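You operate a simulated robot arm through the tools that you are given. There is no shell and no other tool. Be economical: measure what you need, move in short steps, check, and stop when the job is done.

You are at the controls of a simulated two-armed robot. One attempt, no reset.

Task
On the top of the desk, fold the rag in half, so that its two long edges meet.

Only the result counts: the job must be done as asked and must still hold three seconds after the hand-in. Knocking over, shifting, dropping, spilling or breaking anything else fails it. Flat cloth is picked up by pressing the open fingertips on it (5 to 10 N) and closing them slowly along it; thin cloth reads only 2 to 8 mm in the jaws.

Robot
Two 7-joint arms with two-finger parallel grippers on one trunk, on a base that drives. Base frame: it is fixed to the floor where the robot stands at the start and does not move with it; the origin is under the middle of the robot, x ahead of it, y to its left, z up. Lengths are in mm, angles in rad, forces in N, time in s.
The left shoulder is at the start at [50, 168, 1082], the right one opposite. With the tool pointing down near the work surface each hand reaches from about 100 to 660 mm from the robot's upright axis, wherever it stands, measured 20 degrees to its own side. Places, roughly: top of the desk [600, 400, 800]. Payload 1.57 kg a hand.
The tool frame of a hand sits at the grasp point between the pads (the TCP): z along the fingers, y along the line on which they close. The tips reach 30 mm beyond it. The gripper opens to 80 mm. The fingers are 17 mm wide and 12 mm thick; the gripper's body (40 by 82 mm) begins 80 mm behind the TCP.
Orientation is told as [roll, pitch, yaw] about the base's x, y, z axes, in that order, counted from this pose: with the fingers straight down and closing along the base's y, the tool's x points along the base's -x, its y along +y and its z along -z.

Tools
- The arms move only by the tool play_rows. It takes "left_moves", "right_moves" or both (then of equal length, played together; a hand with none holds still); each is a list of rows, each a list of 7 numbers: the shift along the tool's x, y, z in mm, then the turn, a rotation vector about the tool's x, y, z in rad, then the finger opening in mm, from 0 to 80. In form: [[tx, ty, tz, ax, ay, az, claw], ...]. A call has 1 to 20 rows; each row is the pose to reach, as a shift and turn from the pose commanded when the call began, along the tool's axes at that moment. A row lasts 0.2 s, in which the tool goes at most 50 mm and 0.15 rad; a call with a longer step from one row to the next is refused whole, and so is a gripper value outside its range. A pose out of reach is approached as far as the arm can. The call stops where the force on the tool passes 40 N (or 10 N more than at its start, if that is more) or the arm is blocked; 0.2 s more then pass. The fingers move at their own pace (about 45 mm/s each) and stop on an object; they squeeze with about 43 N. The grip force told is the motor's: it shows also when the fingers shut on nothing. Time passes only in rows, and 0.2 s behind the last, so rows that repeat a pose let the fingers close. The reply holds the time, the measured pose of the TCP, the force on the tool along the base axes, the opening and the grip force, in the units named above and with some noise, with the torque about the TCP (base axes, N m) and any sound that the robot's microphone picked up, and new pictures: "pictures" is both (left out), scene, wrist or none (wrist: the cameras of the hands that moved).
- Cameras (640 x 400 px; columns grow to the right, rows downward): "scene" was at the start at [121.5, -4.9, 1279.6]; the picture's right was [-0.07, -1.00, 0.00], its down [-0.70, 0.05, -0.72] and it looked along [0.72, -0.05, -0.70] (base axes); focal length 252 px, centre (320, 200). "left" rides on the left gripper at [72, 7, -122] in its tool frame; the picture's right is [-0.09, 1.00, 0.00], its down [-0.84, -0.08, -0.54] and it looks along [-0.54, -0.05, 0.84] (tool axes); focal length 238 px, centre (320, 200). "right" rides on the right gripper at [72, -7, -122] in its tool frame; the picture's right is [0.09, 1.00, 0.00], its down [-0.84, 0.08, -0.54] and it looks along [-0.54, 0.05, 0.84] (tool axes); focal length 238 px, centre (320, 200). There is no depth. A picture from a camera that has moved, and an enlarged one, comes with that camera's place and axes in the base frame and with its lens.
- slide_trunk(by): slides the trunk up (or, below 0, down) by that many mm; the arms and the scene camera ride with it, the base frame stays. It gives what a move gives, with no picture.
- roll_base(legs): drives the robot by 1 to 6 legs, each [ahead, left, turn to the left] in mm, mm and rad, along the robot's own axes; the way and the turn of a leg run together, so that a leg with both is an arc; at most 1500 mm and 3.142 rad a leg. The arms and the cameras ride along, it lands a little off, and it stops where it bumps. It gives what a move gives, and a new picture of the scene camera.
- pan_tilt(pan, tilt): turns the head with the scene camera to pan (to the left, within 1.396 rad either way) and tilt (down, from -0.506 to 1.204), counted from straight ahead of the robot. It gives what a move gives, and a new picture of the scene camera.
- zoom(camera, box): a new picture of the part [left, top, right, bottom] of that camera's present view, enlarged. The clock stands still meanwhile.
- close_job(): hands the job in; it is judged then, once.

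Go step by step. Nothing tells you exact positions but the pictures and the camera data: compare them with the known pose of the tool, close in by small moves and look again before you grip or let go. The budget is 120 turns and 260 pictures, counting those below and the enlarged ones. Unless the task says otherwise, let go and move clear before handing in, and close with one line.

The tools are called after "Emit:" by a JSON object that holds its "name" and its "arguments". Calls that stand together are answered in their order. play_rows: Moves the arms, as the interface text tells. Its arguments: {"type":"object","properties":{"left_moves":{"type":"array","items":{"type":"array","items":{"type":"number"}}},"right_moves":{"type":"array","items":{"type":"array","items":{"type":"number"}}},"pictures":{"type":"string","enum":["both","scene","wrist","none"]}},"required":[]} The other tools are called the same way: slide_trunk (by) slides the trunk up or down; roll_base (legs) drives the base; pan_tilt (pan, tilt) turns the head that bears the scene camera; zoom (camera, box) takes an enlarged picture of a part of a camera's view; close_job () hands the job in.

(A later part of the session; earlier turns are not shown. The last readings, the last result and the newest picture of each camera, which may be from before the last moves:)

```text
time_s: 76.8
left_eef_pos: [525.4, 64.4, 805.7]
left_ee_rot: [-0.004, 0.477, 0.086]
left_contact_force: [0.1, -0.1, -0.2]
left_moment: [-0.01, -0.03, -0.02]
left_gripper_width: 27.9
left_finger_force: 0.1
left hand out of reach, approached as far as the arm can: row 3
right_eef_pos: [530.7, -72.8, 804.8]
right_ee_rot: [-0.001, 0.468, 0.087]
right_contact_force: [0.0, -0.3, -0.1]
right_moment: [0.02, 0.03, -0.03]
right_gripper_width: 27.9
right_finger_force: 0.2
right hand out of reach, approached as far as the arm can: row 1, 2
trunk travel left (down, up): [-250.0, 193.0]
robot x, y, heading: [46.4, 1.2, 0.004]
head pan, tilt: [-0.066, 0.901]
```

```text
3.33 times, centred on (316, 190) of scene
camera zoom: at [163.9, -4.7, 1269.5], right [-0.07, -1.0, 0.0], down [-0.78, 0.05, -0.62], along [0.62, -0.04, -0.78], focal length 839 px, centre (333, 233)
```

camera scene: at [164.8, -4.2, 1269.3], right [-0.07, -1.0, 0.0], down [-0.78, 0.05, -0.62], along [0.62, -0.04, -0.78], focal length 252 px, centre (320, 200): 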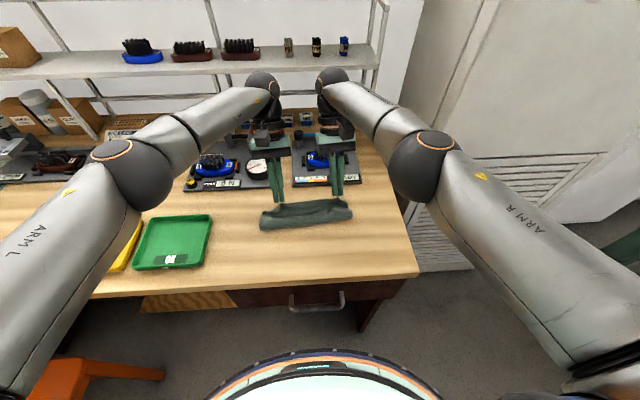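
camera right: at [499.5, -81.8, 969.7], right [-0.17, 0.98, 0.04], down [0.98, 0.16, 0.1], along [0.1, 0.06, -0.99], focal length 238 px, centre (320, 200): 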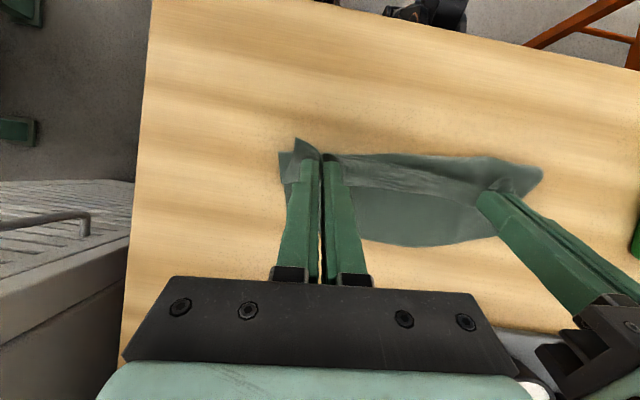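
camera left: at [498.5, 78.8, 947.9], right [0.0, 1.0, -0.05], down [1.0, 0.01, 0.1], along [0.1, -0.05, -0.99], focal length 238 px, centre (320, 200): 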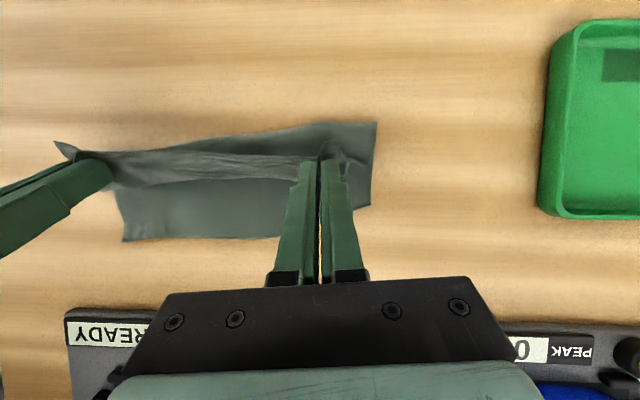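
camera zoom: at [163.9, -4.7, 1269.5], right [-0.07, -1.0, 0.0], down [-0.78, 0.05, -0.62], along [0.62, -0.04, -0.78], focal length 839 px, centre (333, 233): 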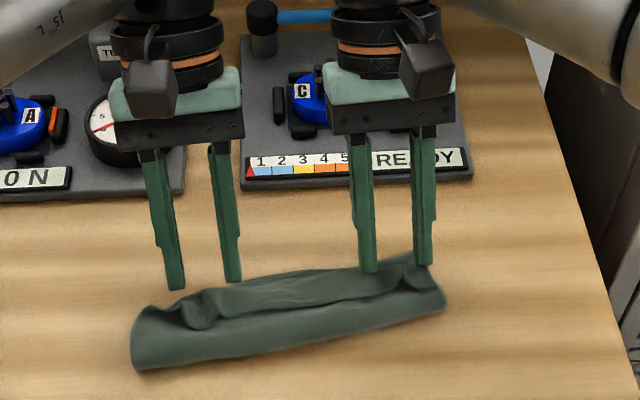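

The views are clear. The edge strip is about 24 mm wide, rolled back, with a hump at each old grip. I'll lift, turn both hands back to the forward 45° tilt and come down over the humps to regrip.

Emit:
{"name": "play_rows", "arguments": {"left_moves": [[0, 0, -40, 0, 0, 0, 28], [10, 1, -42, 0, -0.14, 0, 28], [20, 2, -42, 0, -0.28, 0, 28], [28, 3, -42, 0, -0.42, 0, 28], [36, 4, -42, 0, -0.56, 0, 28], [42, 5, -40, 0, -0.7, 0, 28], [48, 6, -36, 0, -0.84, 0, 28], [54, 7, -30, 0, -0.98, 0, 28], [58, 8, -24, 0, -1.12, 0, 28], [60.1, 8.2, -18.9, 0, -1.26, 0, 28]], "right_moves": [[0, 0, -40, 0, 0, 0, 28], [8, 0, -42, 0, -0.14, 0, 28], [16, 0, -42, 0, -0.28, 0, 28], [23, 0, -42, 0, -0.42, 0, 28], [30, 0, -42, 0, -0.56, 0, 28], [35, 0, -40, 0, -0.7, 0, 28], [40, 0, -38, 0, -0.84, 0, 28], [45, -0.7, -34, 0, -0.98, 0, 28], [48, -0.7, -30, 0, -1.12, 0, 28], [50, -0.7, -25.2, 0, -1.25, 0, 28]], "pictures": "none"}}

Emit:
{"name": "zoom", "arguments": {"camera": "left", "box": [160, 40, 480, 240]}}

Emit:
{"name": "zoom", "arguments": {"camera": "right", "box": [160, 40, 480, 240]}}

```text
time_s: 79.0
left_eef_pos: [480.8, 69.7, 849.8]
left_ee_rot: [-0.009, -0.785, 0.092]
left_contact_force: [-0.2, 0.0, 0.1]
left_moment: [-0.01, -0.01, 0.0]
left_gripper_width: 28.1
left_finger_force: 0.0
right_eef_pos: [499.4, -74.7, 850.5]
right_ee_rot: [-0.001, -0.78, 0.088]
right_contact_force: [0.2, -0.2, -0.5]
right_moment: [0.0, -0.02, -0.03]
right_gripper_width: 27.8
right_finger_force: 0.0
trunk travel left (down, up): [-250.0, 193.0]
robot x, y, heading: [49.2, 1.4, -0.0]
head pan, tilt: [-0.066, 0.901]
```

```text
2.00 times, centred on (320, 140) of left
camera zoom: at [342.7, 65.7, 884.6], right [-0.02, 1.0, 0.06], down [0.21, -0.05, 0.98], along [0.98, 0.03, -0.21], focal length 477 px, centre (320, 320)
```

zoom: 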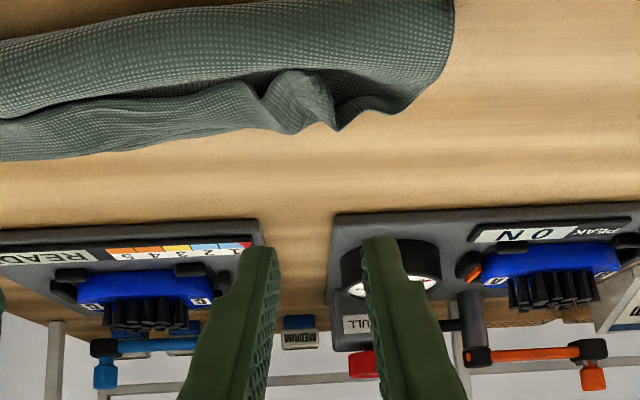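

```text
2.00 times, centred on (320, 140) of right
camera zoom: at [362.8, -93.1, 884.5], right [-0.15, 0.99, -0.06], down [0.2, 0.1, 0.97], along [0.97, 0.13, -0.22], focal length 477 px, centre (320, 320)
```

zoom: 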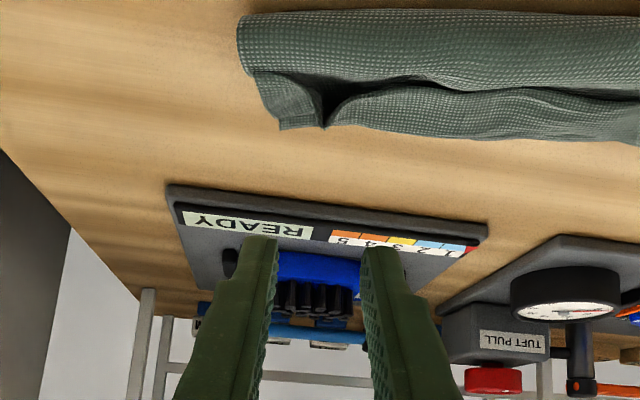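

Emit:
{"name": "play_rows", "arguments": {"left_moves": [[9, -5, 9, 0, 0, 0, 28], [18, -5, 18, 0, 0, 0, 28], [24, -5, 24, 0, 0, 0, 28], [26, -5, 26, 0, 0, 0, 28]], "right_moves": [[9, 0, 9, 0, 0, 0, 28], [18, 0, 18, 0, 0, 0, 28], [24, 0, 24, 0, 0, 0, 28], [26, 0, 26, 0, 0, 0, 28]], "pictures": "none"}}

Emit:
{"name": "zoom", "arguments": {"camera": "left", "box": [160, 80, 480, 280]}}

Emit:
{"name": "zoom", "arguments": {"camera": "right", "box": [160, 80, 480, 280]}}

Emit:
{"name": "zoom", "arguments": {"camera": "scene", "box": [220, 130, 412, 250]}}

```text
time_s: 80.0
left_eef_pos: [480.4, 65.3, 812.5]
left_ee_rot: [-0.007, -0.784, 0.091]
left_contact_force: [0.1, -0.6, -0.6]
left_moment: [0.01, 0.0, 0.01]
left_gripper_width: 28.1
left_finger_force: 0.0
right_eef_pos: [497.8, -74.7, 812.0]
right_ee_rot: [-0.001, -0.78, 0.088]
right_contact_force: [1.2, 0.6, 0.9]
right_moment: [-0.01, -0.03, -0.01]
right_gripper_width: 27.8
right_finger_force: 0.0
trunk travel left (down, up): [-250.0, 193.0]
robot x, y, heading: [49.5, -0.8, -0.001]
head pan, tilt: [-0.066, 0.901]
```

```text
2.00 times, centred on (320, 180) of left
camera zoom: at [343.2, 60.8, 848.0], right [-0.02, 1.0, 0.06], down [0.22, -0.05, 0.97], along [0.98, 0.03, -0.21], focal length 477 px, centre (320, 240)
```

zoom: 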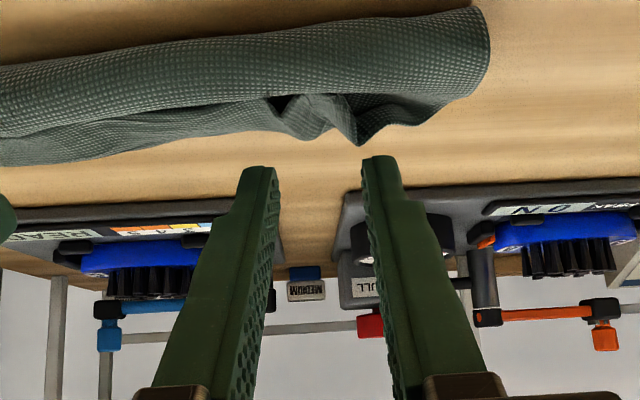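

```text
2.00 times, centred on (320, 180) of right
camera zoom: at [362.1, -93.1, 847.9], right [-0.15, 0.99, -0.07], down [0.21, 0.1, 0.97], along [0.97, 0.13, -0.22], focal length 477 px, centre (320, 240)
```

zoom: 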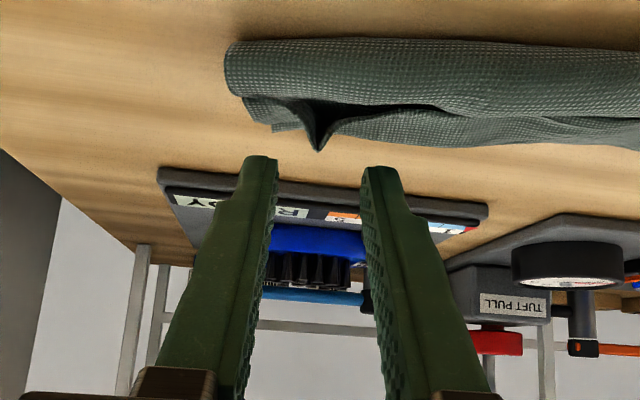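

```text
3.33 times, centred on (316, 190) of scene
camera zoom: at [164.2, -4.3, 1269.4], right [-0.07, -1.0, 0.0], down [-0.78, 0.05, -0.62], along [0.62, -0.04, -0.78], focal length 839 px, centre (333, 233)
```

zoom: 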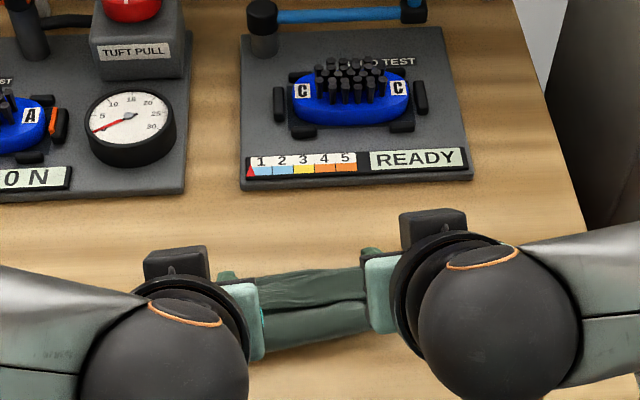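

The humps stand up between the fingers, though the left one sits about 9 mm off-centre. I'll shift the left hand, lower both 9 mm and close on them.

Emit:
{"name": "play_rows", "arguments": {"left_moves": [[0, 9, 0, 0, 0, 0, 30], [3, 9, 3, 0, 0, 0, 30], [6.4, 9, 6.4, 0, 0, 0, 30], [6.4, 9, 6.4, 0, 0, 0, 22], [6.4, 9, 6.4, 0, 0, 0, 16], [6.4, 9, 6.4, 0, 0, 0, 10], [6.4, 9, 6.4, 0, 0, 0, 5], [6.4, 9, 6.4, 0, 0, 0, 0], [6.4, 9, 6.4, 0, 0, 0, 0], [6.4, 9, 6.4, 0, 0, 0, 0]], "right_moves": [[0, 0, 0, 0, 0, 0, 28], [3, 0, 3, 0, 0, 0, 28], [6.4, 0, 6.4, 0, 0, 0, 28], [6.4, 0, 6.4, 0, 0, 0, 22], [6.4, 0, 6.4, 0, 0, 0, 16], [6.4, 0, 6.4, 0, 0, 0, 10], [6.4, 0, 6.4, 0, 0, 0, 5], [6.4, 0, 6.4, 0, 0, 0, 0], [6.4, 0, 6.4, 0, 0, 0, 0], [6.4, 0, 6.4, 0, 0, 0, 0]], "pictures": "none"}}

Emit:
{"name": "zoom", "arguments": {"camera": "left", "box": [160, 80, 480, 280]}}

Emit:
{"name": "zoom", "arguments": {"camera": "right", "box": [160, 80, 480, 280]}}

```text
time_s: 82.2
left_eef_pos: [478.6, 73.7, 805.3]
left_ee_rot: [-0.008, -0.784, 0.092]
left_contact_force: [0.4, 0.2, -0.3]
left_moment: [-0.02, -0.01, -0.01]
left_gripper_width: 1.0
left_finger_force: 23.0
right_eef_pos: [499.1, -76.2, 803.7]
right_ee_rot: [-0.002, -0.781, 0.089]
right_contact_force: [-0.5, 0.7, 0.4]
right_moment: [-0.02, 0.03, -0.02]
right_gripper_width: 1.7
right_finger_force: 23.7
trunk travel left (down, up): [-250.0, 193.0]
robot x, y, heading: [51.0, 3.6, -0.002]
head pan, tilt: [-0.066, 0.901]
```

```text
2.00 times, centred on (320, 180) of left
camera zoom: at [342.0, 69.8, 839.4], right [-0.02, 1.0, 0.06], down [0.22, -0.05, 0.97], along [0.98, 0.03, -0.21], focal length 477 px, centre (320, 240)
```

zoom: 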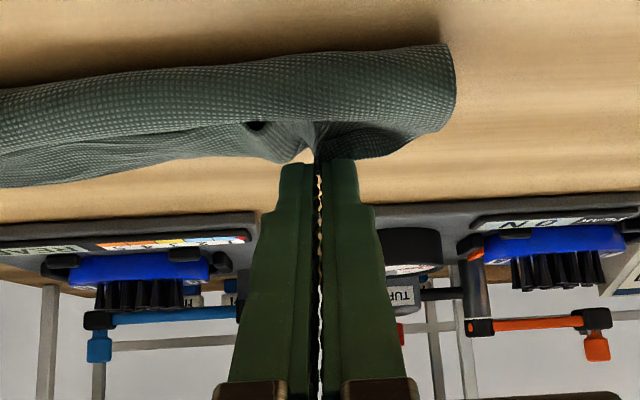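

```text
2.00 times, centred on (320, 180) of right
camera zoom: at [362.4, -93.1, 838.6], right [-0.15, 0.99, -0.07], down [0.21, 0.1, 0.97], along [0.97, 0.13, -0.22], focal length 477 px, centre (320, 240)
```

zoom: 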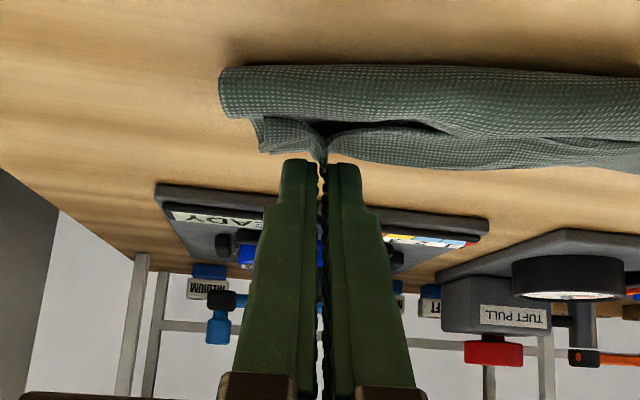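

Both hands have the humps. I'll lift the edge back up and toward the near side, rotating to vertical, so the strip unrolls and the fold line shifts nearer.

Emit:
{"name": "play_rows", "arguments": {"left_moves": [[-7, 0, -7, 0, 0.1, 0, 0], [-11, 0, -18, 0, 0.22, 0, 0], [-13, 0, -28, 0, 0.35, 0, 0], [-13, -1, -38, 0, 0.48, 0, 0], [-13, -1, -46, 0, 0.62, 0, 0], [-12.7, -1, -53.7, 0, 0.76, 0, 0]], "right_moves": [[-7, 0, -7, 0, 0.1, 0, 0], [-11, 0, -19, 0, 0.22, 0, 0], [-12, 0, -30, 0, 0.35, 0, 0], [-12, 1, -40, 0, 0.48, 0, 0], [-11, 1, -49, 0, 0.62, 0, 0], [-10.6, 1, -57.3, 0, 0.76, 0, 0]], "pictures": "none"}}

Emit:
{"name": "zoom", "arguments": {"camera": "scene", "box": [220, 130, 412, 250]}}

Emit:
{"name": "zoom", "arguments": {"camera": "left", "box": [0, 80, 410, 336]}}

Emit:
{"name": "zoom", "arguments": {"camera": "right", "box": [230, 80, 640, 336]}}

```text
time_s: 83.6
left_eef_pos: [451.6, 69.5, 851.2]
left_ee_rot: [-0.006, -0.022, 0.086]
left_contact_force: [-0.2, -0.8, -0.3]
left_moment: [0.0, -0.01, 0.0]
left_gripper_width: 1.2
left_finger_force: 23.3
right_eef_pos: [465.2, -76.2, 850.8]
right_ee_rot: [-0.004, -0.017, 0.087]
right_contact_force: [-0.1, 0.4, 0.0]
right_moment: [0.01, 0.01, 0.02]
right_gripper_width: 1.8
right_finger_force: 23.8
trunk travel left (down, up): [-250.0, 193.0]
robot x, y, heading: [49.8, -2.3, 0.004]
head pan, tilt: [-0.066, 0.901]
```

```text
3.33 times, centred on (316, 190) of scene
camera zoom: at [164.4, -4.2, 1269.4], right [-0.07, -1.0, 0.0], down [-0.78, 0.05, -0.62], along [0.62, -0.04, -0.78], focal length 839 px, centre (333, 233)
```

zoom: 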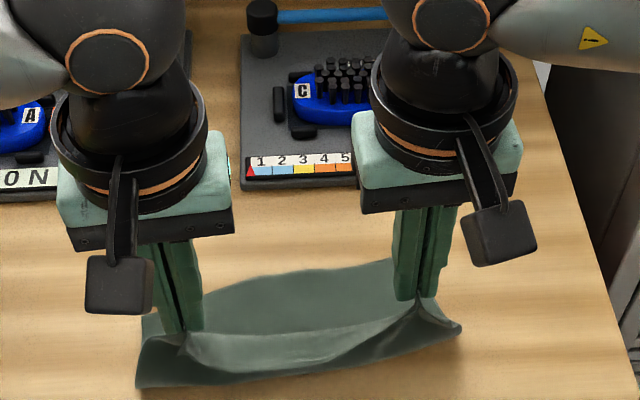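

```text
1.56 times, centred on (205, 208) of left
camera zoom: at [376.4, 71.4, 970.7], right [0.01, 1.0, 0.0], down [0.83, 0.0, 0.56], along [0.56, -0.01, -0.83], focal length 372 px, centre (500, 188)
```

zoom: 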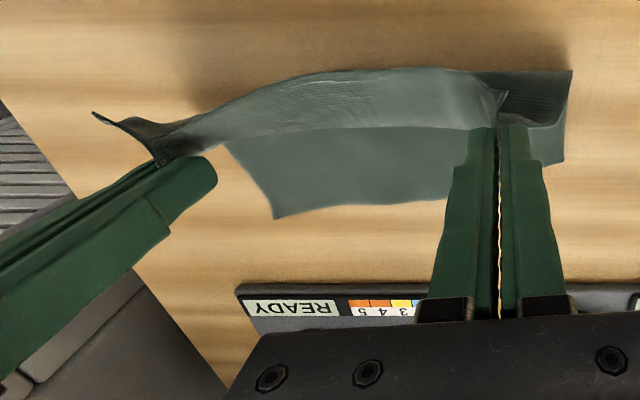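

```text
1.56 times, centred on (435, 208) of right
camera zoom: at [392.0, -89.2, 971.3], right [-0.18, 0.98, 0.0], down [0.82, 0.15, 0.56], along [0.55, 0.1, -0.83], focal length 372 px, centre (140, 188)
```

zoom: 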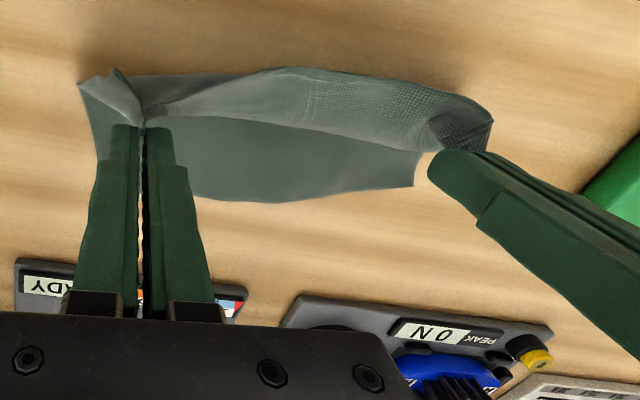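

The strip is unrolled and the flap hangs free. The bottom layer reaches A(495,110)–B(541,−91), while the fold line is about 52–66 mm away and should be 75. I'll move the hands nearer and lower, more on the left, to lay more cloth down.

Emit:
{"name": "play_rows", "arguments": {"left_moves": [[8, 1, 3, 0, 0, 0, 0], [16, 2, 7, 0, 0, 0, 0], [24, 3, 11, 0, 0, 0, 0], [30, 3, 15, 0, 0, 0, 0], [30, 3, 22, 0, 0, 0, 0]], "right_moves": [[4, -1, 3, 0, 0, 0, 0], [8, -2, 7, 0, 0, 0, 0], [12, -3, 11, 0, 0, 0, 0], [17, -3, 15, 0, 0, 0, 0], [17, -3, 22, 0, 0, 0, 0]], "pictures": "none"}}

Emit:
{"name": "zoom", "arguments": {"camera": "scene", "box": [220, 130, 412, 250]}}

Emit:
{"name": "zoom", "arguments": {"camera": "left", "box": [0, 80, 410, 336]}}

```text
time_s: 84.8
left_eef_pos: [421.6, 69.9, 828.5]
left_ee_rot: [-0.005, -0.023, 0.088]
left_contact_force: [-0.7, 0.3, 0.4]
left_moment: [-0.01, 0.02, 0.0]
left_gripper_width: 1.2
left_finger_force: 23.1
right_eef_pos: [449.8, -82.0, 830.5]
right_ee_rot: [-0.001, -0.021, 0.087]
right_contact_force: [-0.4, 0.1, 0.1]
right_moment: [-0.01, 0.0, -0.03]
right_gripper_width: 1.7
right_finger_force: 23.6
trunk travel left (down, up): [-250.0, 193.0]
robot x, y, heading: [50.6, -0.3, 0.003]
head pan, tilt: [-0.066, 0.901]
```

```text
3.33 times, centred on (316, 190) of scene
camera zoom: at [164.3, -4.2, 1269.4], right [-0.07, -1.0, 0.0], down [-0.78, 0.05, -0.62], along [0.62, -0.04, -0.78], focal length 839 px, centre (333, 233)
```

zoom: 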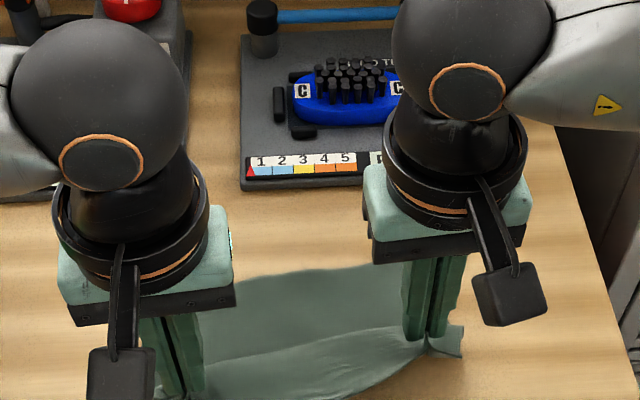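

```text
1.56 times, centred on (205, 208) of left
camera zoom: at [345.8, 72.3, 948.5], right [0.01, 1.0, 0.0], down [0.83, 0.0, 0.56], along [0.56, 0.0, -0.83], focal length 372 px, centre (500, 188)
```

zoom: 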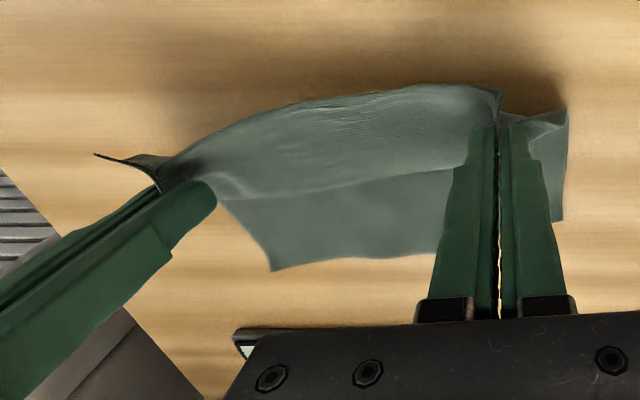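

The bottom layer hasn't moved, and the hands are now on the near side of the intended fold line. I'll carry the edge up and over again toward A–B, tilting back as I go.

Emit:
{"name": "play_rows", "arguments": {"left_moves": [[-6.7, 0.4, -7.9, 0, 0.1, 0, 0], [-17.4, 1.3, -15.5, 0, 0.2, 0, 0], [-30, 2.5, -20.8, 0, 0.3, 0, 0], [-43.5, 3.7, -21.9, 0, 0.4, 0, 0], [-56.2, 5, -19.1, 0, 0.48, 0, 0], [-66.2, 6, -13.1, 0, 0.48, 0, 0], [-75.2, 7, -5.1, 0, 0.48, 0, 0]], "right_moves": [[-6.9, 0.4, -7.9, 0, 0.1, 0, 0], [-17.9, 1.3, -15.5, 0, 0.2, 0, 0], [-31, 2.5, -20.8, 0, 0.3, 0, 0], [-45, 3.7, -21.9, 0, 0.4, 0, 0], [-58, 5, -19.1, 0, 0.48, 0, 0], [-68.5, 6, -13.1, 0, 0.48, 0, 0], [-77.8, 7, -5.1, 0, 0.48, 0, 0]], "pictures": "none"}}

Emit:
{"name": "zoom", "arguments": {"camera": "scene", "box": [220, 130, 412, 250]}}

Emit:
{"name": "zoom", "arguments": {"camera": "left", "box": [0, 80, 410, 336]}}

Emit:
{"name": "zoom", "arguments": {"camera": "right", "box": [230, 80, 640, 336]}}

```text
time_s: 86.4
left_eef_pos: [494.8, 83.9, 834.9]
left_ee_rot: [-0.004, 0.456, 0.085]
left_contact_force: [-0.1, -0.6, -0.4]
left_moment: [-0.01, 0.01, -0.01]
left_gripper_width: 1.1
left_finger_force: 22.8
right_eef_pos: [527.4, -68.4, 836.4]
right_ee_rot: [-0.001, 0.461, 0.087]
right_contact_force: [0.0, -0.6, 0.0]
right_moment: [-0.05, 0.01, 0.02]
right_gripper_width: 2.1
right_finger_force: 23.4
trunk travel left (down, up): [-250.0, 193.0]
robot x, y, heading: [46.2, 1.9, 0.004]
head pan, tilt: [-0.066, 0.901]
```

```text
3.33 times, centred on (316, 190) of scene
camera zoom: at [164.3, -4.2, 1269.4], right [-0.07, -1.0, 0.0], down [-0.78, 0.05, -0.62], along [0.62, -0.04, -0.78], focal length 839 px, centre (333, 233)
```

zoom: 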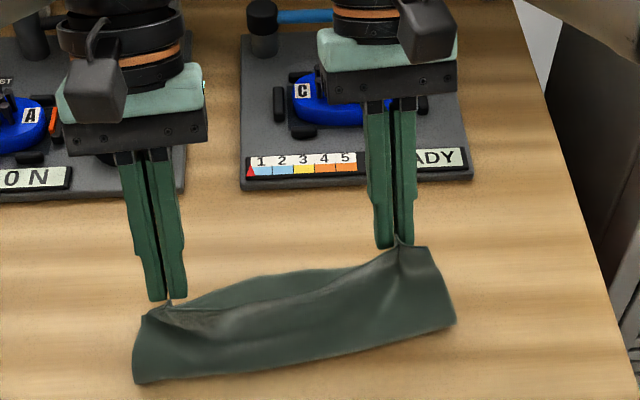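

```text
1.56 times, centred on (205, 208) of left
camera zoom: at [483.3, 91.6, 975.5], right [0.0, 1.0, -0.05], down [0.99, 0.01, 0.12], along [0.12, -0.04, -0.99], focal length 372 px, centre (500, 188)
```

zoom: 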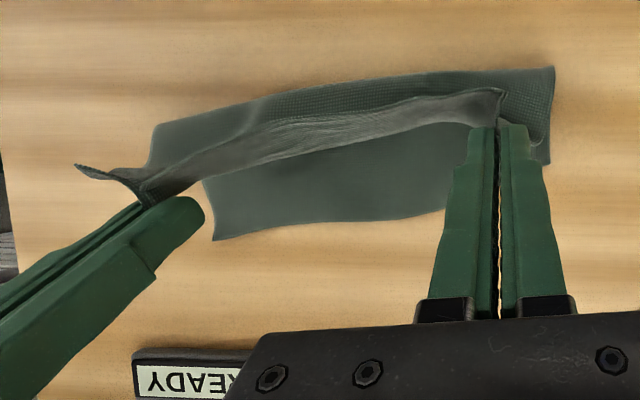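

```text
1.56 times, centred on (435, 208) of right
camera zoom: at [517.0, -75.6, 976.4], right [-0.17, 0.98, 0.04], down [0.98, 0.16, 0.11], along [0.11, 0.06, -0.99], focal length 372 px, centre (140, 188)
```

zoom: 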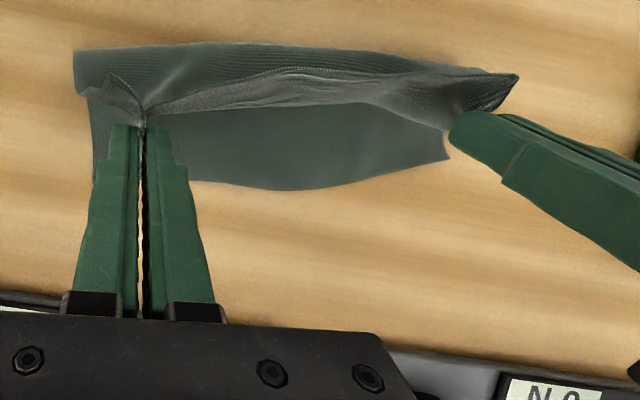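

Left to right, the bottom layer spans only about 50–66 mm instead of 75, so the fold line is still too far forward. I'll bring the edge further back toward the near side and low, laying most of the rag flat again without letting go.

Emit:
{"name": "play_rows", "arguments": {"left_moves": [[16.8, -1.6, 0.2, 0, -0.127, 0, 0], [34.8, -3.5, 3.5, 0, -0.267, 0, 0], [53.7, -5.7, 10, 0, -0.407, 0, 0], [72.3, -8, 21.6, 0, -0.546, 0, 0], [86.1, -10, 38, 0, -0.686, 0, 0], [95.2, -12, 57.1, 0, -0.826, 0, 0], [99.8, -13, 75.6, 0, -0.965, 0, 0], [100.6, -14, 88.6, 0, -0.983, 0, 0]], "right_moves": [[16.8, -1.6, 0.2, 0, -0.127, 0, 0], [34.8, -3.5, 3.5, 0, -0.267, 0, 0], [53.7, -5.7, 10, 0, -0.407, 0, 0], [72.3, -8, 21.6, 0, -0.546, 0, 0], [86.1, -10, 38, 0, -0.686, 0, 0], [95.2, -12, 57.1, 0, -0.826, 0, 0], [99.8, -13, 75.6, 0, -0.965, 0, 0], [100.6, -14, 88.6, 0, -0.983, 0, 0]], "pictures": "none"}}

Emit:
{"name": "zoom", "arguments": {"camera": "scene", "box": [204, 150, 428, 290]}}

Emit:
{"name": "zoom", "arguments": {"camera": "left", "box": [0, 60, 460, 347]}}

```text
time_s: 88.2
left_eef_pos: [367.2, 57.8, 801.2]
left_ee_rot: [-0.007, -0.525, 0.087]
left_contact_force: [0.1, -0.4, -0.3]
left_moment: [-0.01, 0.03, 0.0]
left_gripper_width: 1.1
left_finger_force: 23.5
right_eef_pos: [399.8, -93.0, 800.3]
right_ee_rot: [0.0, -0.524, 0.088]
right_contact_force: [-0.1, 0.1, -0.4]
right_moment: [0.0, 0.02, 0.01]
right_gripper_width: 2.0
right_finger_force: 23.5
trunk travel left (down, up): [-250.0, 193.0]
robot x, y, heading: [47.9, 0.3, 0.003]
head pan, tilt: [-0.066, 0.901]
```

```text
2.86 times, centred on (316, 220) of scene
camera zoom: at [164.2, -4.3, 1269.5], right [-0.07, -1.0, 0.0], down [-0.78, 0.05, -0.62], along [0.62, -0.04, -0.78], focal length 719 px, centre (331, 143)
```

zoom: 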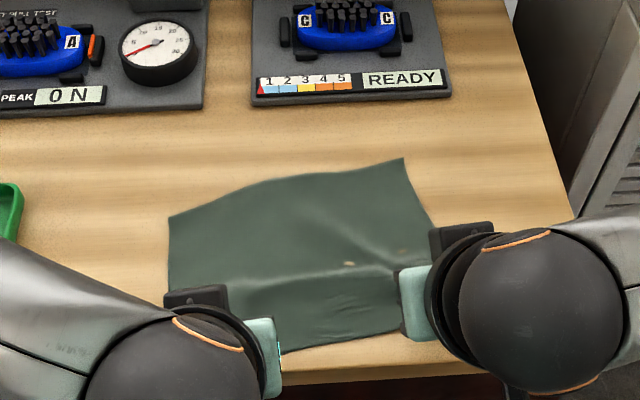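

```text
1.39 times, centred on (230, 204) of left
camera zoom: at [243.2, 56.1, 870.4], right [-0.01, 1.0, 0.04], down [0.45, -0.03, 0.89], along [0.89, 0.02, -0.45], focal length 332 px, centre (445, 195)
```

zoom: 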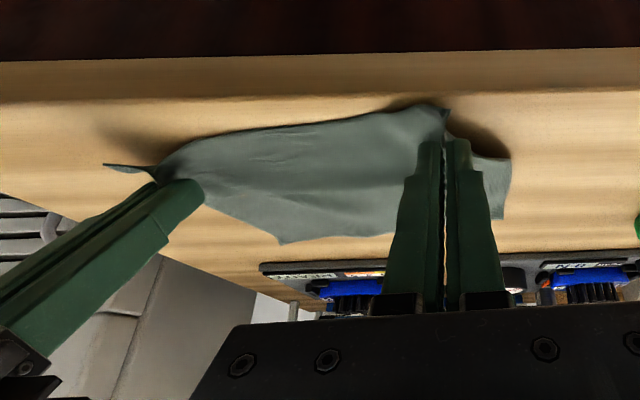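

The rag is laid out again, with A(498,110) and B(545,−93) unmoved. Now I'll run the fold again with a lower, tighter arc so the fold line stays in the middle.

Emit:
{"name": "play_rows", "arguments": {"left_moves": [[-11.5, 0.4, -8.7, 0, 0.105, 0, 0], [-25.8, 1.2, -15.6, 0, 0.227, 0, 0], [-42.7, 2.6, -18.3, 0, 0.349, 0, 0], [-60.1, 4.2, -16.8, 0, 0.489, 0, 0], [-76.9, 6, -10.4, 0, 0.628, 0, 0], [-91.3, 8, -0.2, 0, 0.768, 0, 0], [-103.2, 9.9, 13.6, 0, 0.89, 0, 0], [-112.7, 11.6, 28.4, 0, 0.995, 0, 0], [-117.7, 13, 41.7, 0, 0.995, 0, 0]], "right_moves": [[-11.5, 0.4, -8.7, 0, 0.105, 0, 0], [-25.8, 1.2, -15.6, 0, 0.227, 0, 0], [-42.7, 2.6, -18.3, 0, 0.349, 0, 0], [-60.1, 4.2, -16.8, 0, 0.489, 0, 0], [-76.9, 6, -10.4, 0, 0.628, 0, 0], [-91.3, 8, -0.2, 0, 0.768, 0, 0], [-103.2, 9.9, 13.6, 0, 0.89, 0, 0], [-112.7, 11.6, 28.4, 0, 0.995, 0, 0], [-117.7, 13, 41.7, 0, 0.995, 0, 0]], "pictures": "none"}}

Emit:
{"name": "zoom", "arguments": {"camera": "scene", "box": [220, 130, 412, 250]}}

Emit:
{"name": "zoom", "arguments": {"camera": "left", "box": [0, 80, 410, 336]}}

Emit:
{"name": "zoom", "arguments": {"camera": "right", "box": [230, 80, 640, 336]}}

```text
time_s: 90.2
left_eef_pos: [487.7, 83.3, 824.6]
left_ee_rot: [-0.008, 0.471, 0.084]
left_contact_force: [-0.6, 0.0, -1.1]
left_moment: [-0.05, 0.03, 0.01]
left_gripper_width: 1.1
left_finger_force: 23.5
right_eef_pos: [520.4, -69.7, 825.2]
right_ee_rot: [0.002, 0.473, 0.089]
right_contact_force: [0.6, -0.6, 0.3]
right_moment: [0.03, -0.01, 0.02]
right_gripper_width: 2.0
right_finger_force: 23.6
trunk travel left (down, up): [-250.0, 193.0]
robot x, y, heading: [50.0, 1.3, 0.005]
head pan, tilt: [-0.066, 0.901]
```

```text
3.33 times, centred on (316, 190) of scene
camera zoom: at [164.3, -4.2, 1269.4], right [-0.07, -1.0, 0.0], down [-0.78, 0.05, -0.62], along [0.62, -0.04, -0.78], focal length 839 px, centre (333, 233)
```

zoom: 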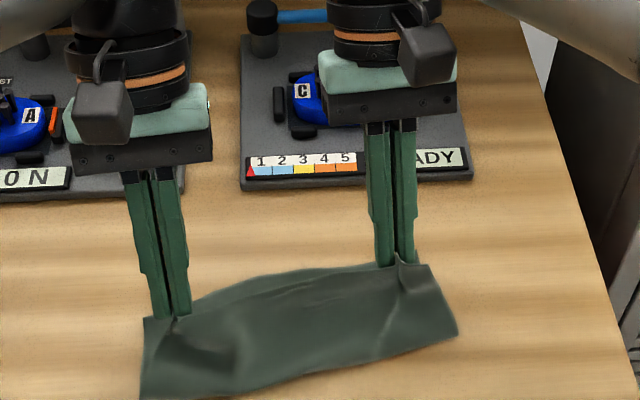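

```text
1.56 times, centred on (205, 208) of left
camera zoom: at [478.7, 89.9, 964.8], right [0.0, 1.0, -0.05], down [0.99, 0.01, 0.1], along [0.1, -0.05, -0.99], focal length 372 px, centre (500, 188)
```

zoom: 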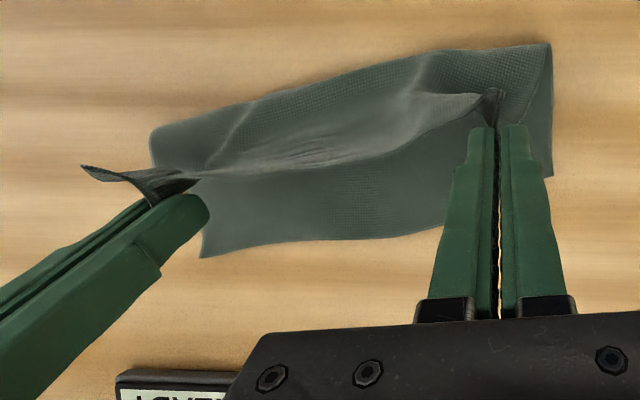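

```text
1.56 times, centred on (435, 208) of right
camera zoom: at [511.5, -75.9, 964.9], right [-0.17, 0.98, 0.04], down [0.98, 0.17, 0.1], along [0.09, 0.06, -0.99], focal length 372 px, centre (140, 188)
```

zoom: 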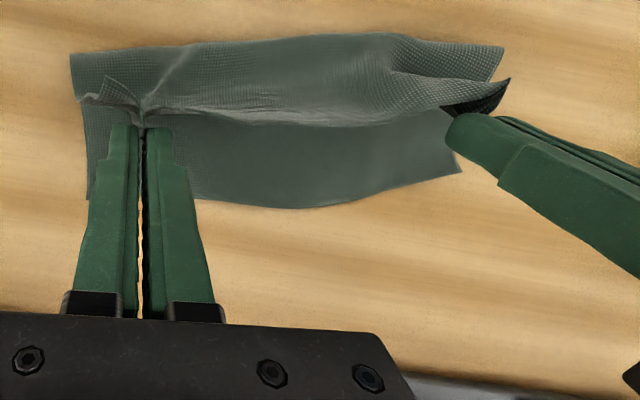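

This is close to ideal: the fold line is at about 423/467 and the bottom layer spans 70–75 mm. Now I'll finish by going forward first and then down, so the flap stays taut and lands on edge A–B.

Emit:
{"name": "play_rows", "arguments": {"left_moves": [[-7.1, 1, -3.6, 0, 0, 0, 0], [-14.3, 1.8, -5, 0, 0, 0, 0], [-21.5, 2.4, -2, 0, 0, 0, 0], [-28.2, 2.9, 2.5, 0, 0, 0, 0], [-35.4, 3.4, 7.8, 0, 0, 0, 0]], "right_moves": [[-7.1, 1, -3.6, 0, 0, 0, 0], [-14.3, 1.8, -5, 0, 0, 0, 0], [-21.5, 2.4, -2, 0, 0, 0, 0], [-28.2, 2.9, 2.5, 0, 0, 0, 0], [-35.4, 3.4, 7.8, 0, 0, 0, 0]], "pictures": "none"}}

Emit:
{"name": "zoom", "arguments": {"camera": "scene", "box": [220, 130, 412, 250]}}

Emit:
{"name": "zoom", "arguments": {"camera": "left", "box": [0, 80, 410, 336]}}

Emit:
{"name": "zoom", "arguments": {"camera": "right", "box": [230, 80, 640, 336]}}

```text
time_s: 91.4
left_eef_pos: [516.1, 87.7, 798.8]
left_ee_rot: [-0.004, 0.468, 0.085]
left_contact_force: [0.8, 0.5, 0.2]
left_moment: [0.0, -0.05, -0.01]
left_gripper_width: 1.1
left_finger_force: 23.4
right_eef_pos: [548.4, -63.7, 800.4]
right_ee_rot: [-0.001, 0.471, 0.087]
right_contact_force: [-0.2, 0.2, 0.3]
right_moment: [0.0, 0.04, 0.01]
right_gripper_width: 1.9
right_finger_force: 23.4
trunk travel left (down, up): [-250.0, 193.0]
robot x, y, heading: [48.6, -0.6, 0.008]
head pan, tilt: [-0.066, 0.901]
```

```text
3.33 times, centred on (316, 190) of scene
camera zoom: at [164.3, -4.1, 1269.4], right [-0.07, -1.0, 0.0], down [-0.78, 0.05, -0.62], along [0.62, -0.04, -0.78], focal length 839 px, centre (333, 233)
```

zoom: 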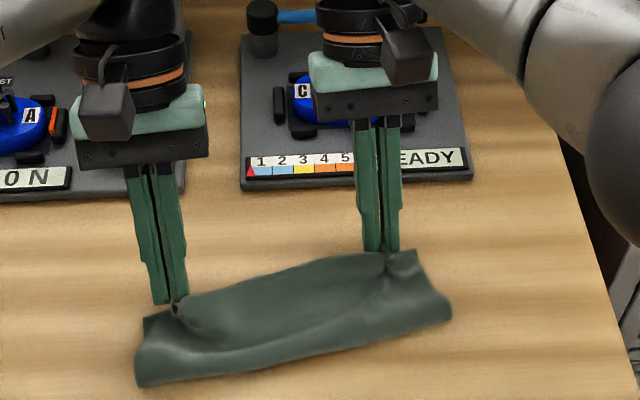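

```text
1.56 times, centred on (205, 208) of left
camera zoom: at [506.0, 95.9, 940.3], right [0.0, 1.0, -0.05], down [0.99, 0.01, 0.11], along [0.11, -0.04, -0.99], focal length 372 px, centre (500, 188)
```

zoom: 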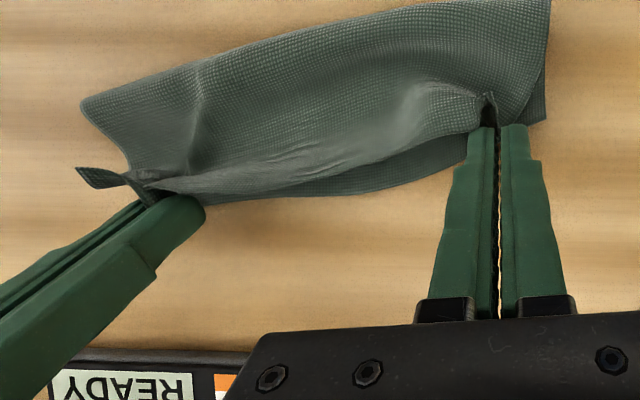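

```text
1.56 times, centred on (435, 208) of right
camera zoom: at [539.1, -70.1, 941.5], right [-0.17, 0.98, 0.04], down [0.98, 0.16, 0.1], along [0.09, 0.06, -0.99], focal length 372 px, centre (140, 188)
```

zoom: 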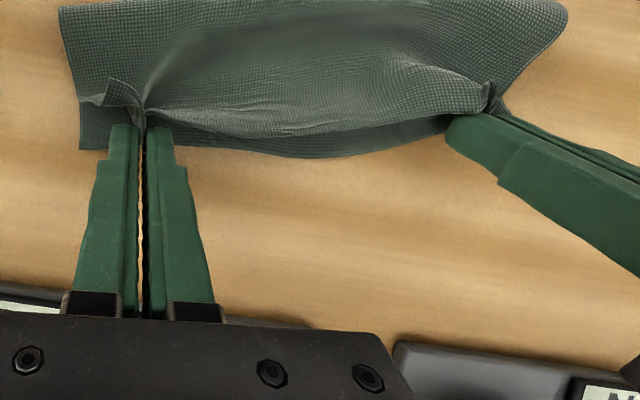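

The flap now lies over with its edge along A–B. I'll lower the last 7 mm, open slowly to spread the pinches, and withdraw along the fingers.

Emit:
{"name": "play_rows", "arguments": {"left_moves": [[-1.6, 0, 3.1, 0, 0, 0, 0], [-3.2, 0, 6.2, 0, 0, 0, 0], [-3.2, 0, 6.2, 0, 0, 0, 4], [-3.2, 0, 6.2, 0, 0, 0, 8], [-3.2, 0, 6.2, 0, 0, 0, 14], [-3.2, 0, 6.2, 0, 0, 0, 20], [-3.2, 0, 6.2, 0, 0, 0, 26], [-3.2, 0, 6.2, 0, 0, 0, 30], [-3.2, 0, 6.2, 0, 0, 0, 30], [-3.2, 0, -4, 0, 0, 0, 30], [-3.2, 0, -20, 0, 0, 0, 30], [-3.2, 0, -50, 0, 0, 0, 30], [-3.2, 20, -70, 0, 0, 0, 30]], "right_moves": [[-1.6, 0, 3.1, 0, 0, 0, 0], [-3.2, 0, 6.2, 0, 0, 0, 0], [-3.2, 0, 6.2, 0, 0, 0, 4], [-3.2, 0, 6.2, 0, 0, 0, 8], [-3.2, 0, 6.2, 0, 0, 0, 14], [-3.2, 0, 6.2, 0, 0, 0, 20], [-3.2, 0, 6.2, 0, 0, 0, 26], [-3.2, 0, 6.2, 0, 0, 0, 30], [-3.2, 0, 6.2, 0, 0, 0, 30], [-3.2, 0, -4, 0, 0, 0, 30], [-3.2, 0, -20, 0, 0, 0, 30], [-3.2, 0, -50, 0, 0, 0, 30], [-3.2, -20, -70, 0, 0, 0, 30]], "pictures": "none"}}

Emit:
{"name": "zoom", "arguments": {"camera": "scene", "box": [220, 130, 412, 250]}}

Emit:
{"name": "zoom", "arguments": {"camera": "left", "box": [0, 40, 410, 296]}}

Emit:
{"name": "zoom", "arguments": {"camera": "right", "box": [230, 40, 640, 296]}}

```text
time_s: 94.2
left_eef_pos: [548.3, 111.9, 861.6]
left_ee_rot: [-0.005, 0.469, 0.085]
left_contact_force: [0.6, -0.2, -0.3]
left_moment: [0.04, -0.01, -0.01]
left_gripper_width: 29.8
left_finger_force: 0.0
right_eef_pos: [563.5, -87.1, 863.9]
right_ee_rot: [-0.002, 0.471, 0.087]
right_contact_force: [-0.8, 0.1, -0.7]
right_moment: [-0.02, -0.01, -0.02]
right_gripper_width: 30.3
right_finger_force: 0.1
right hand out of reach, approached as far as the arm can: row 10, 11, 12, 13
trunk travel left (down, up): [-250.0, 193.0]
robot x, y, heading: [49.8, -0.8, 0.007]
head pan, tilt: [-0.066, 0.901]
```

```text
3.33 times, centred on (316, 190) of scene
camera zoom: at [164.2, -4.6, 1269.4], right [-0.07, -1.0, 0.0], down [-0.78, 0.05, -0.62], along [0.62, -0.04, -0.78], focal length 839 px, centre (333, 233)
```

zoom: 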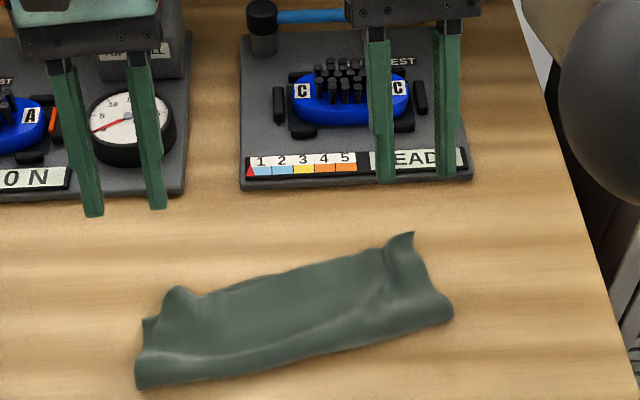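

```text
1.56 times, centred on (205, 168) of left
camera zoom: at [538.4, 118.1, 1002.3], right [0.0, 1.0, -0.05], down [0.99, 0.01, 0.11], along [0.11, -0.05, -0.99], focal length 372 px, centre (500, 250)
```

zoom: 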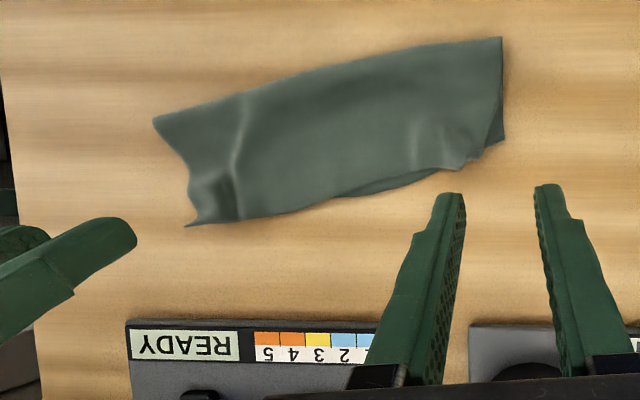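

```text
1.56 times, centred on (435, 168) of right
camera zoom: at [554.5, -93.1, 1004.7], right [-0.17, 0.98, 0.04], down [0.98, 0.16, 0.1], along [0.09, 0.06, -0.99], focal length 372 px, centre (140, 250)
```

zoom: 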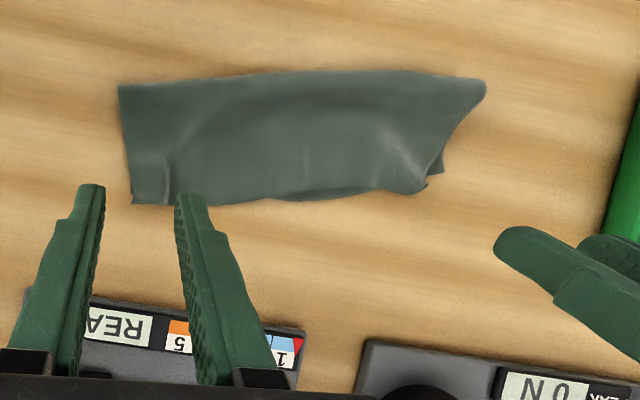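

The rag is folded in half with the long edges nearly together. I'll look closer at the corners.

Emit:
{"name": "zoom", "arguments": {"camera": "left", "box": [90, 50, 330, 200]}}

Emit:
{"name": "zoom", "arguments": {"camera": "right", "box": [290, 70, 550, 232]}}

Emit:
{"name": "zoom", "arguments": {"camera": "scene", "box": [252, 190, 364, 260]}}

```text
2.67 times, centred on (210, 125) of left
camera zoom: at [538.4, 118.1, 1002.3], right [0.0, 1.0, -0.05], down [0.99, 0.01, 0.11], along [0.11, -0.05, -0.99], focal length 636 px, centre (613, 400)
```

zoom: 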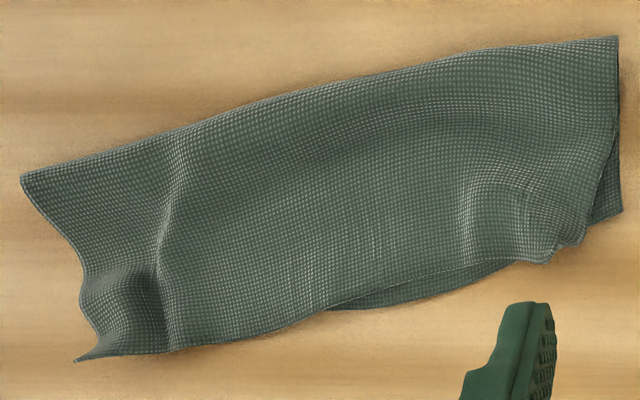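

```text
2.46 times, centred on (420, 151) of right
camera zoom: at [554.5, -93.1, 1004.7], right [-0.17, 0.98, 0.04], down [0.98, 0.16, 0.1], along [0.09, 0.06, -0.99], focal length 587 px, centre (74, 321)
```

zoom: 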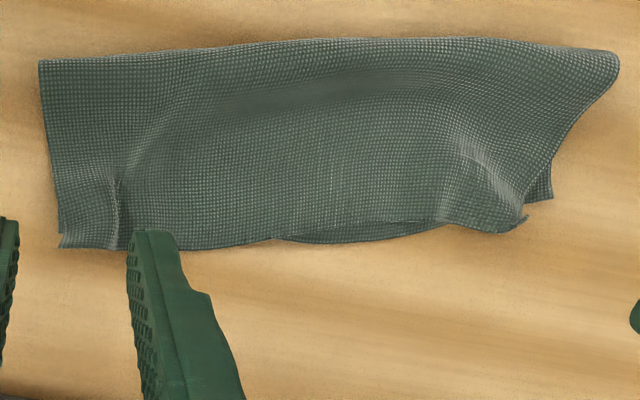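

```text
5.71 times, centred on (308, 225) of scene
camera zoom: at [164.2, -4.6, 1269.4], right [-0.07, -1.0, 0.0], down [-0.78, 0.05, -0.62], along [0.62, -0.04, -0.78], focal length 1438 px, centre (389, 57)
```

zoom: 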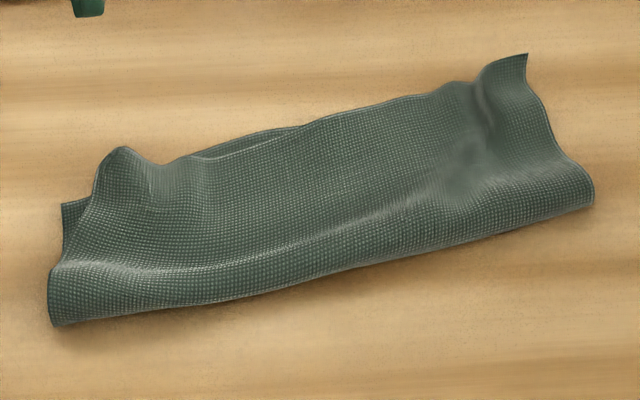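

The edges meet within about 5 mm along most of the length. Only the left pinch hump keeps corner D about 15 mm inward. I'll press on that hump with closed fingertips and spread them outward to flatten it.

Emit:
{"name": "play_rows", "arguments": {"left_moves": [[4, -10, 10, 0, 0, 0, 10], [8, -20, 25, 0, 0, 0, 0], [14, -34.4, 45, 0, 0, 0, 0], [16.6, -34.4, 60.8, 0, 0, 0, 0], [13.9, -34.4, 66.1, 0, 0, 0, 0], [11.6, -34.4, 70.6, 0, 0, 0, 0], [10.3, -34.4, 73.3, 0, 0, 0, 0]], "pictures": "none"}}

Emit:
{"name": "zoom", "arguments": {"camera": "left", "box": [200, 60, 440, 210]}}

```text
time_s: 95.8
left_eef_pos: [509.2, 73.5, 801.2]
left_ee_rot: [-0.003, 0.467, 0.085]
left_contact_force: [-0.1, 0.0, 0.0]
left_moment: [0.0, 0.02, 0.0]
left_gripper_width: 0.0
left_finger_force: 21.1
right_eef_pos: [562.8, -85.9, 863.9]
right_ee_rot: [-0.002, 0.471, 0.087]
right_contact_force: [0.0, 0.6, -0.3]
right_moment: [-0.01, -0.03, -0.01]
right_gripper_width: 29.6
right_finger_force: 0.0
trunk travel left (down, up): [-250.0, 193.0]
robot x, y, heading: [43.5, 1.8, 0.002]
head pan, tilt: [-0.066, 0.901]
```

```text
2.67 times, centred on (320, 135) of left
camera zoom: at [500.5, 81.0, 941.7], right [0.0, 1.0, -0.05], down [0.99, 0.01, 0.11], along [0.11, -0.05, -0.99], focal length 636 px, centre (320, 373)
```

zoom: 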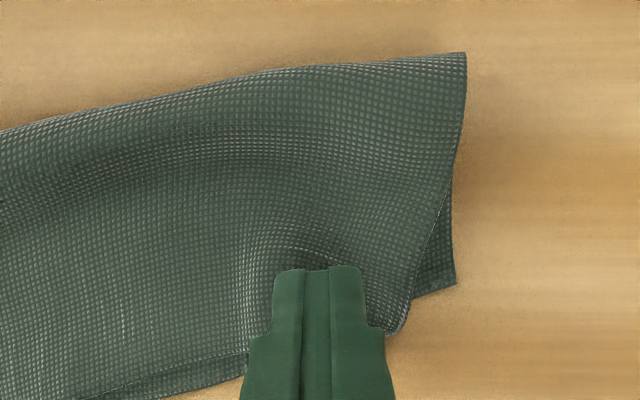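

Emit:
{"name": "play_rows", "arguments": {"left_moves": [[-0.9, 0, 1.8, 0, 0, 0, 0], [-1.8, 0, 3.6, 0, 0, 0, 0], [-2.3, 0, 4.5, 0, 0, 0, 0], [-2.3, 0, 4.5, 0, 0, 0, 0]], "pictures": "none"}}

```text
time_s: 96.8
left_eef_pos: [510.1, 73.6, 796.7]
left_ee_rot: [-0.004, 0.469, 0.085]
left_contact_force: [0.2, 0.5, -0.6]
left_moment: [0.03, -0.02, 0.01]
left_gripper_width: 0.0
left_finger_force: 21.2
right_eef_pos: [562.9, -85.7, 863.2]
right_ee_rot: [-0.004, 0.47, 0.086]
right_contact_force: [-0.6, -0.7, -0.2]
right_moment: [0.01, 0.02, 0.01]
right_gripper_width: 30.2
right_finger_force: 0.1
trunk travel left (down, up): [-250.0, 193.0]
robot x, y, heading: [49.8, -1.9, 0.003]
head pan, tilt: [-0.066, 0.901]
```

Emit:
{"name": "play_rows", "arguments": {"left_moves": [[-0.5, 0, 0.9, 0, 0, 0, 0], [-0.9, 0, 1.8, 0, 0, 0, 0], [-0.9, 0, 1.8, 0, 0, 0, 0]], "pictures": "none"}}

```text
time_s: 97.6
left_eef_pos: [511.0, 72.3, 794.4]
left_ee_rot: [-0.005, 0.471, 0.083]
left_contact_force: [-0.2, 0.2, 0.4]
left_moment: [0.02, 0.02, 0.0]
left_gripper_width: 0.0
left_finger_force: 21.3
right_eef_pos: [563.2, -86.9, 863.6]
right_ee_rot: [-0.003, 0.468, 0.088]
right_contact_force: [-0.2, -0.4, 0.3]
right_moment: [0.01, -0.03, -0.01]
right_gripper_width: 30.3
right_finger_force: 0.1
trunk travel left (down, up): [-250.0, 193.0]
robot x, y, heading: [52.8, 0.5, -0.001]
head pan, tilt: [-0.066, 0.901]
```

Now I'll lower one more mm and spread: open the fingers while moving outward.

Emit:
{"name": "play_rows", "arguments": {"left_moves": [[-0.5, 0, 1, 0, 0, 0, 0], [-0.5, 1.5, 1, 0, 0, 0, 3], [-0.5, 3, 1, 0, 0, 0, 6], [-0.5, 4.5, 1, 0, 0, 0, 9], [-0.5, 6, 1, 0, 0, 0, 12], [-0.5, 7.5, 1, 0, 0, 0, 15], [-0.5, 9, 1, 0, 0, 0, 18], [-0.5, 10.5, 1, 0, 0, 0, 21], [-0.5, 12, 1, 0, 0, 0, 24], [-0.5, 12, 1, 0, 0, 0, 24], [-0.5, 12, -10, 0, 0, 0, 24], [-0.5, 12, -40, 0, 0, 0, 24], [-0.5, 40, -70, 0, 0, 0, 24]], "pictures": "none"}}

Emit:
{"name": "zoom", "arguments": {"camera": "left", "box": [70, 30, 330, 192]}}

Emit:
{"name": "zoom", "arguments": {"camera": "scene", "box": [252, 190, 364, 260]}}

```text
time_s: 100.4
left_eef_pos: [538.1, 113.2, 856.0]
left_ee_rot: [-0.005, 0.47, 0.085]
left_contact_force: [-0.2, -0.4, -0.1]
left_moment: [0.01, -0.05, 0.02]
left_gripper_width: 24.0
left_finger_force: 0.0
right_eef_pos: [563.5, -85.5, 863.6]
right_ee_rot: [-0.002, 0.471, 0.088]
right_contact_force: [0.3, 0.1, -0.1]
right_moment: [0.01, 0.0, 0.01]
right_gripper_width: 29.9
right_finger_force: 0.0
trunk travel left (down, up): [-250.0, 193.0]
robot x, y, heading: [46.0, 0.7, 0.006]
head pan, tilt: [-0.066, 0.901]
```

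```text
2.46 times, centred on (200, 111) of left
camera zoom: at [528.4, 121.6, 996.0], right [0.0, 1.0, -0.05], down [0.99, 0.01, 0.11], along [0.11, -0.05, -0.99], focal length 587 px, centre (615, 419)
```

zoom: 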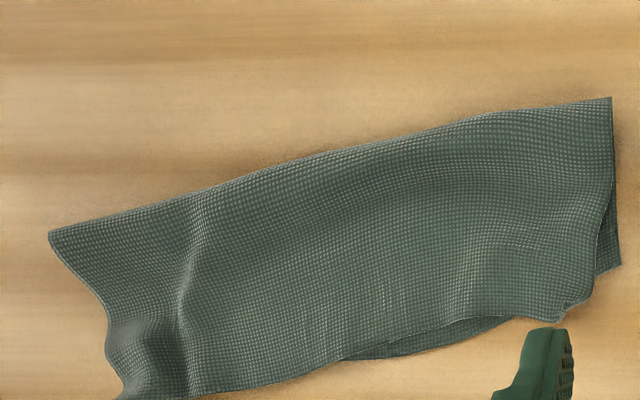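

```text
5.71 times, centred on (308, 225) of scene
camera zoom: at [164.2, -4.1, 1269.4], right [-0.07, -1.0, 0.0], down [-0.78, 0.05, -0.62], along [0.62, -0.04, -0.78], focal length 1438 px, centre (389, 57)
```

zoom: 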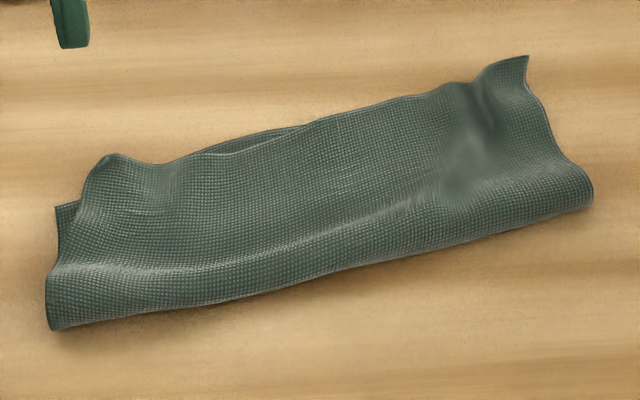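

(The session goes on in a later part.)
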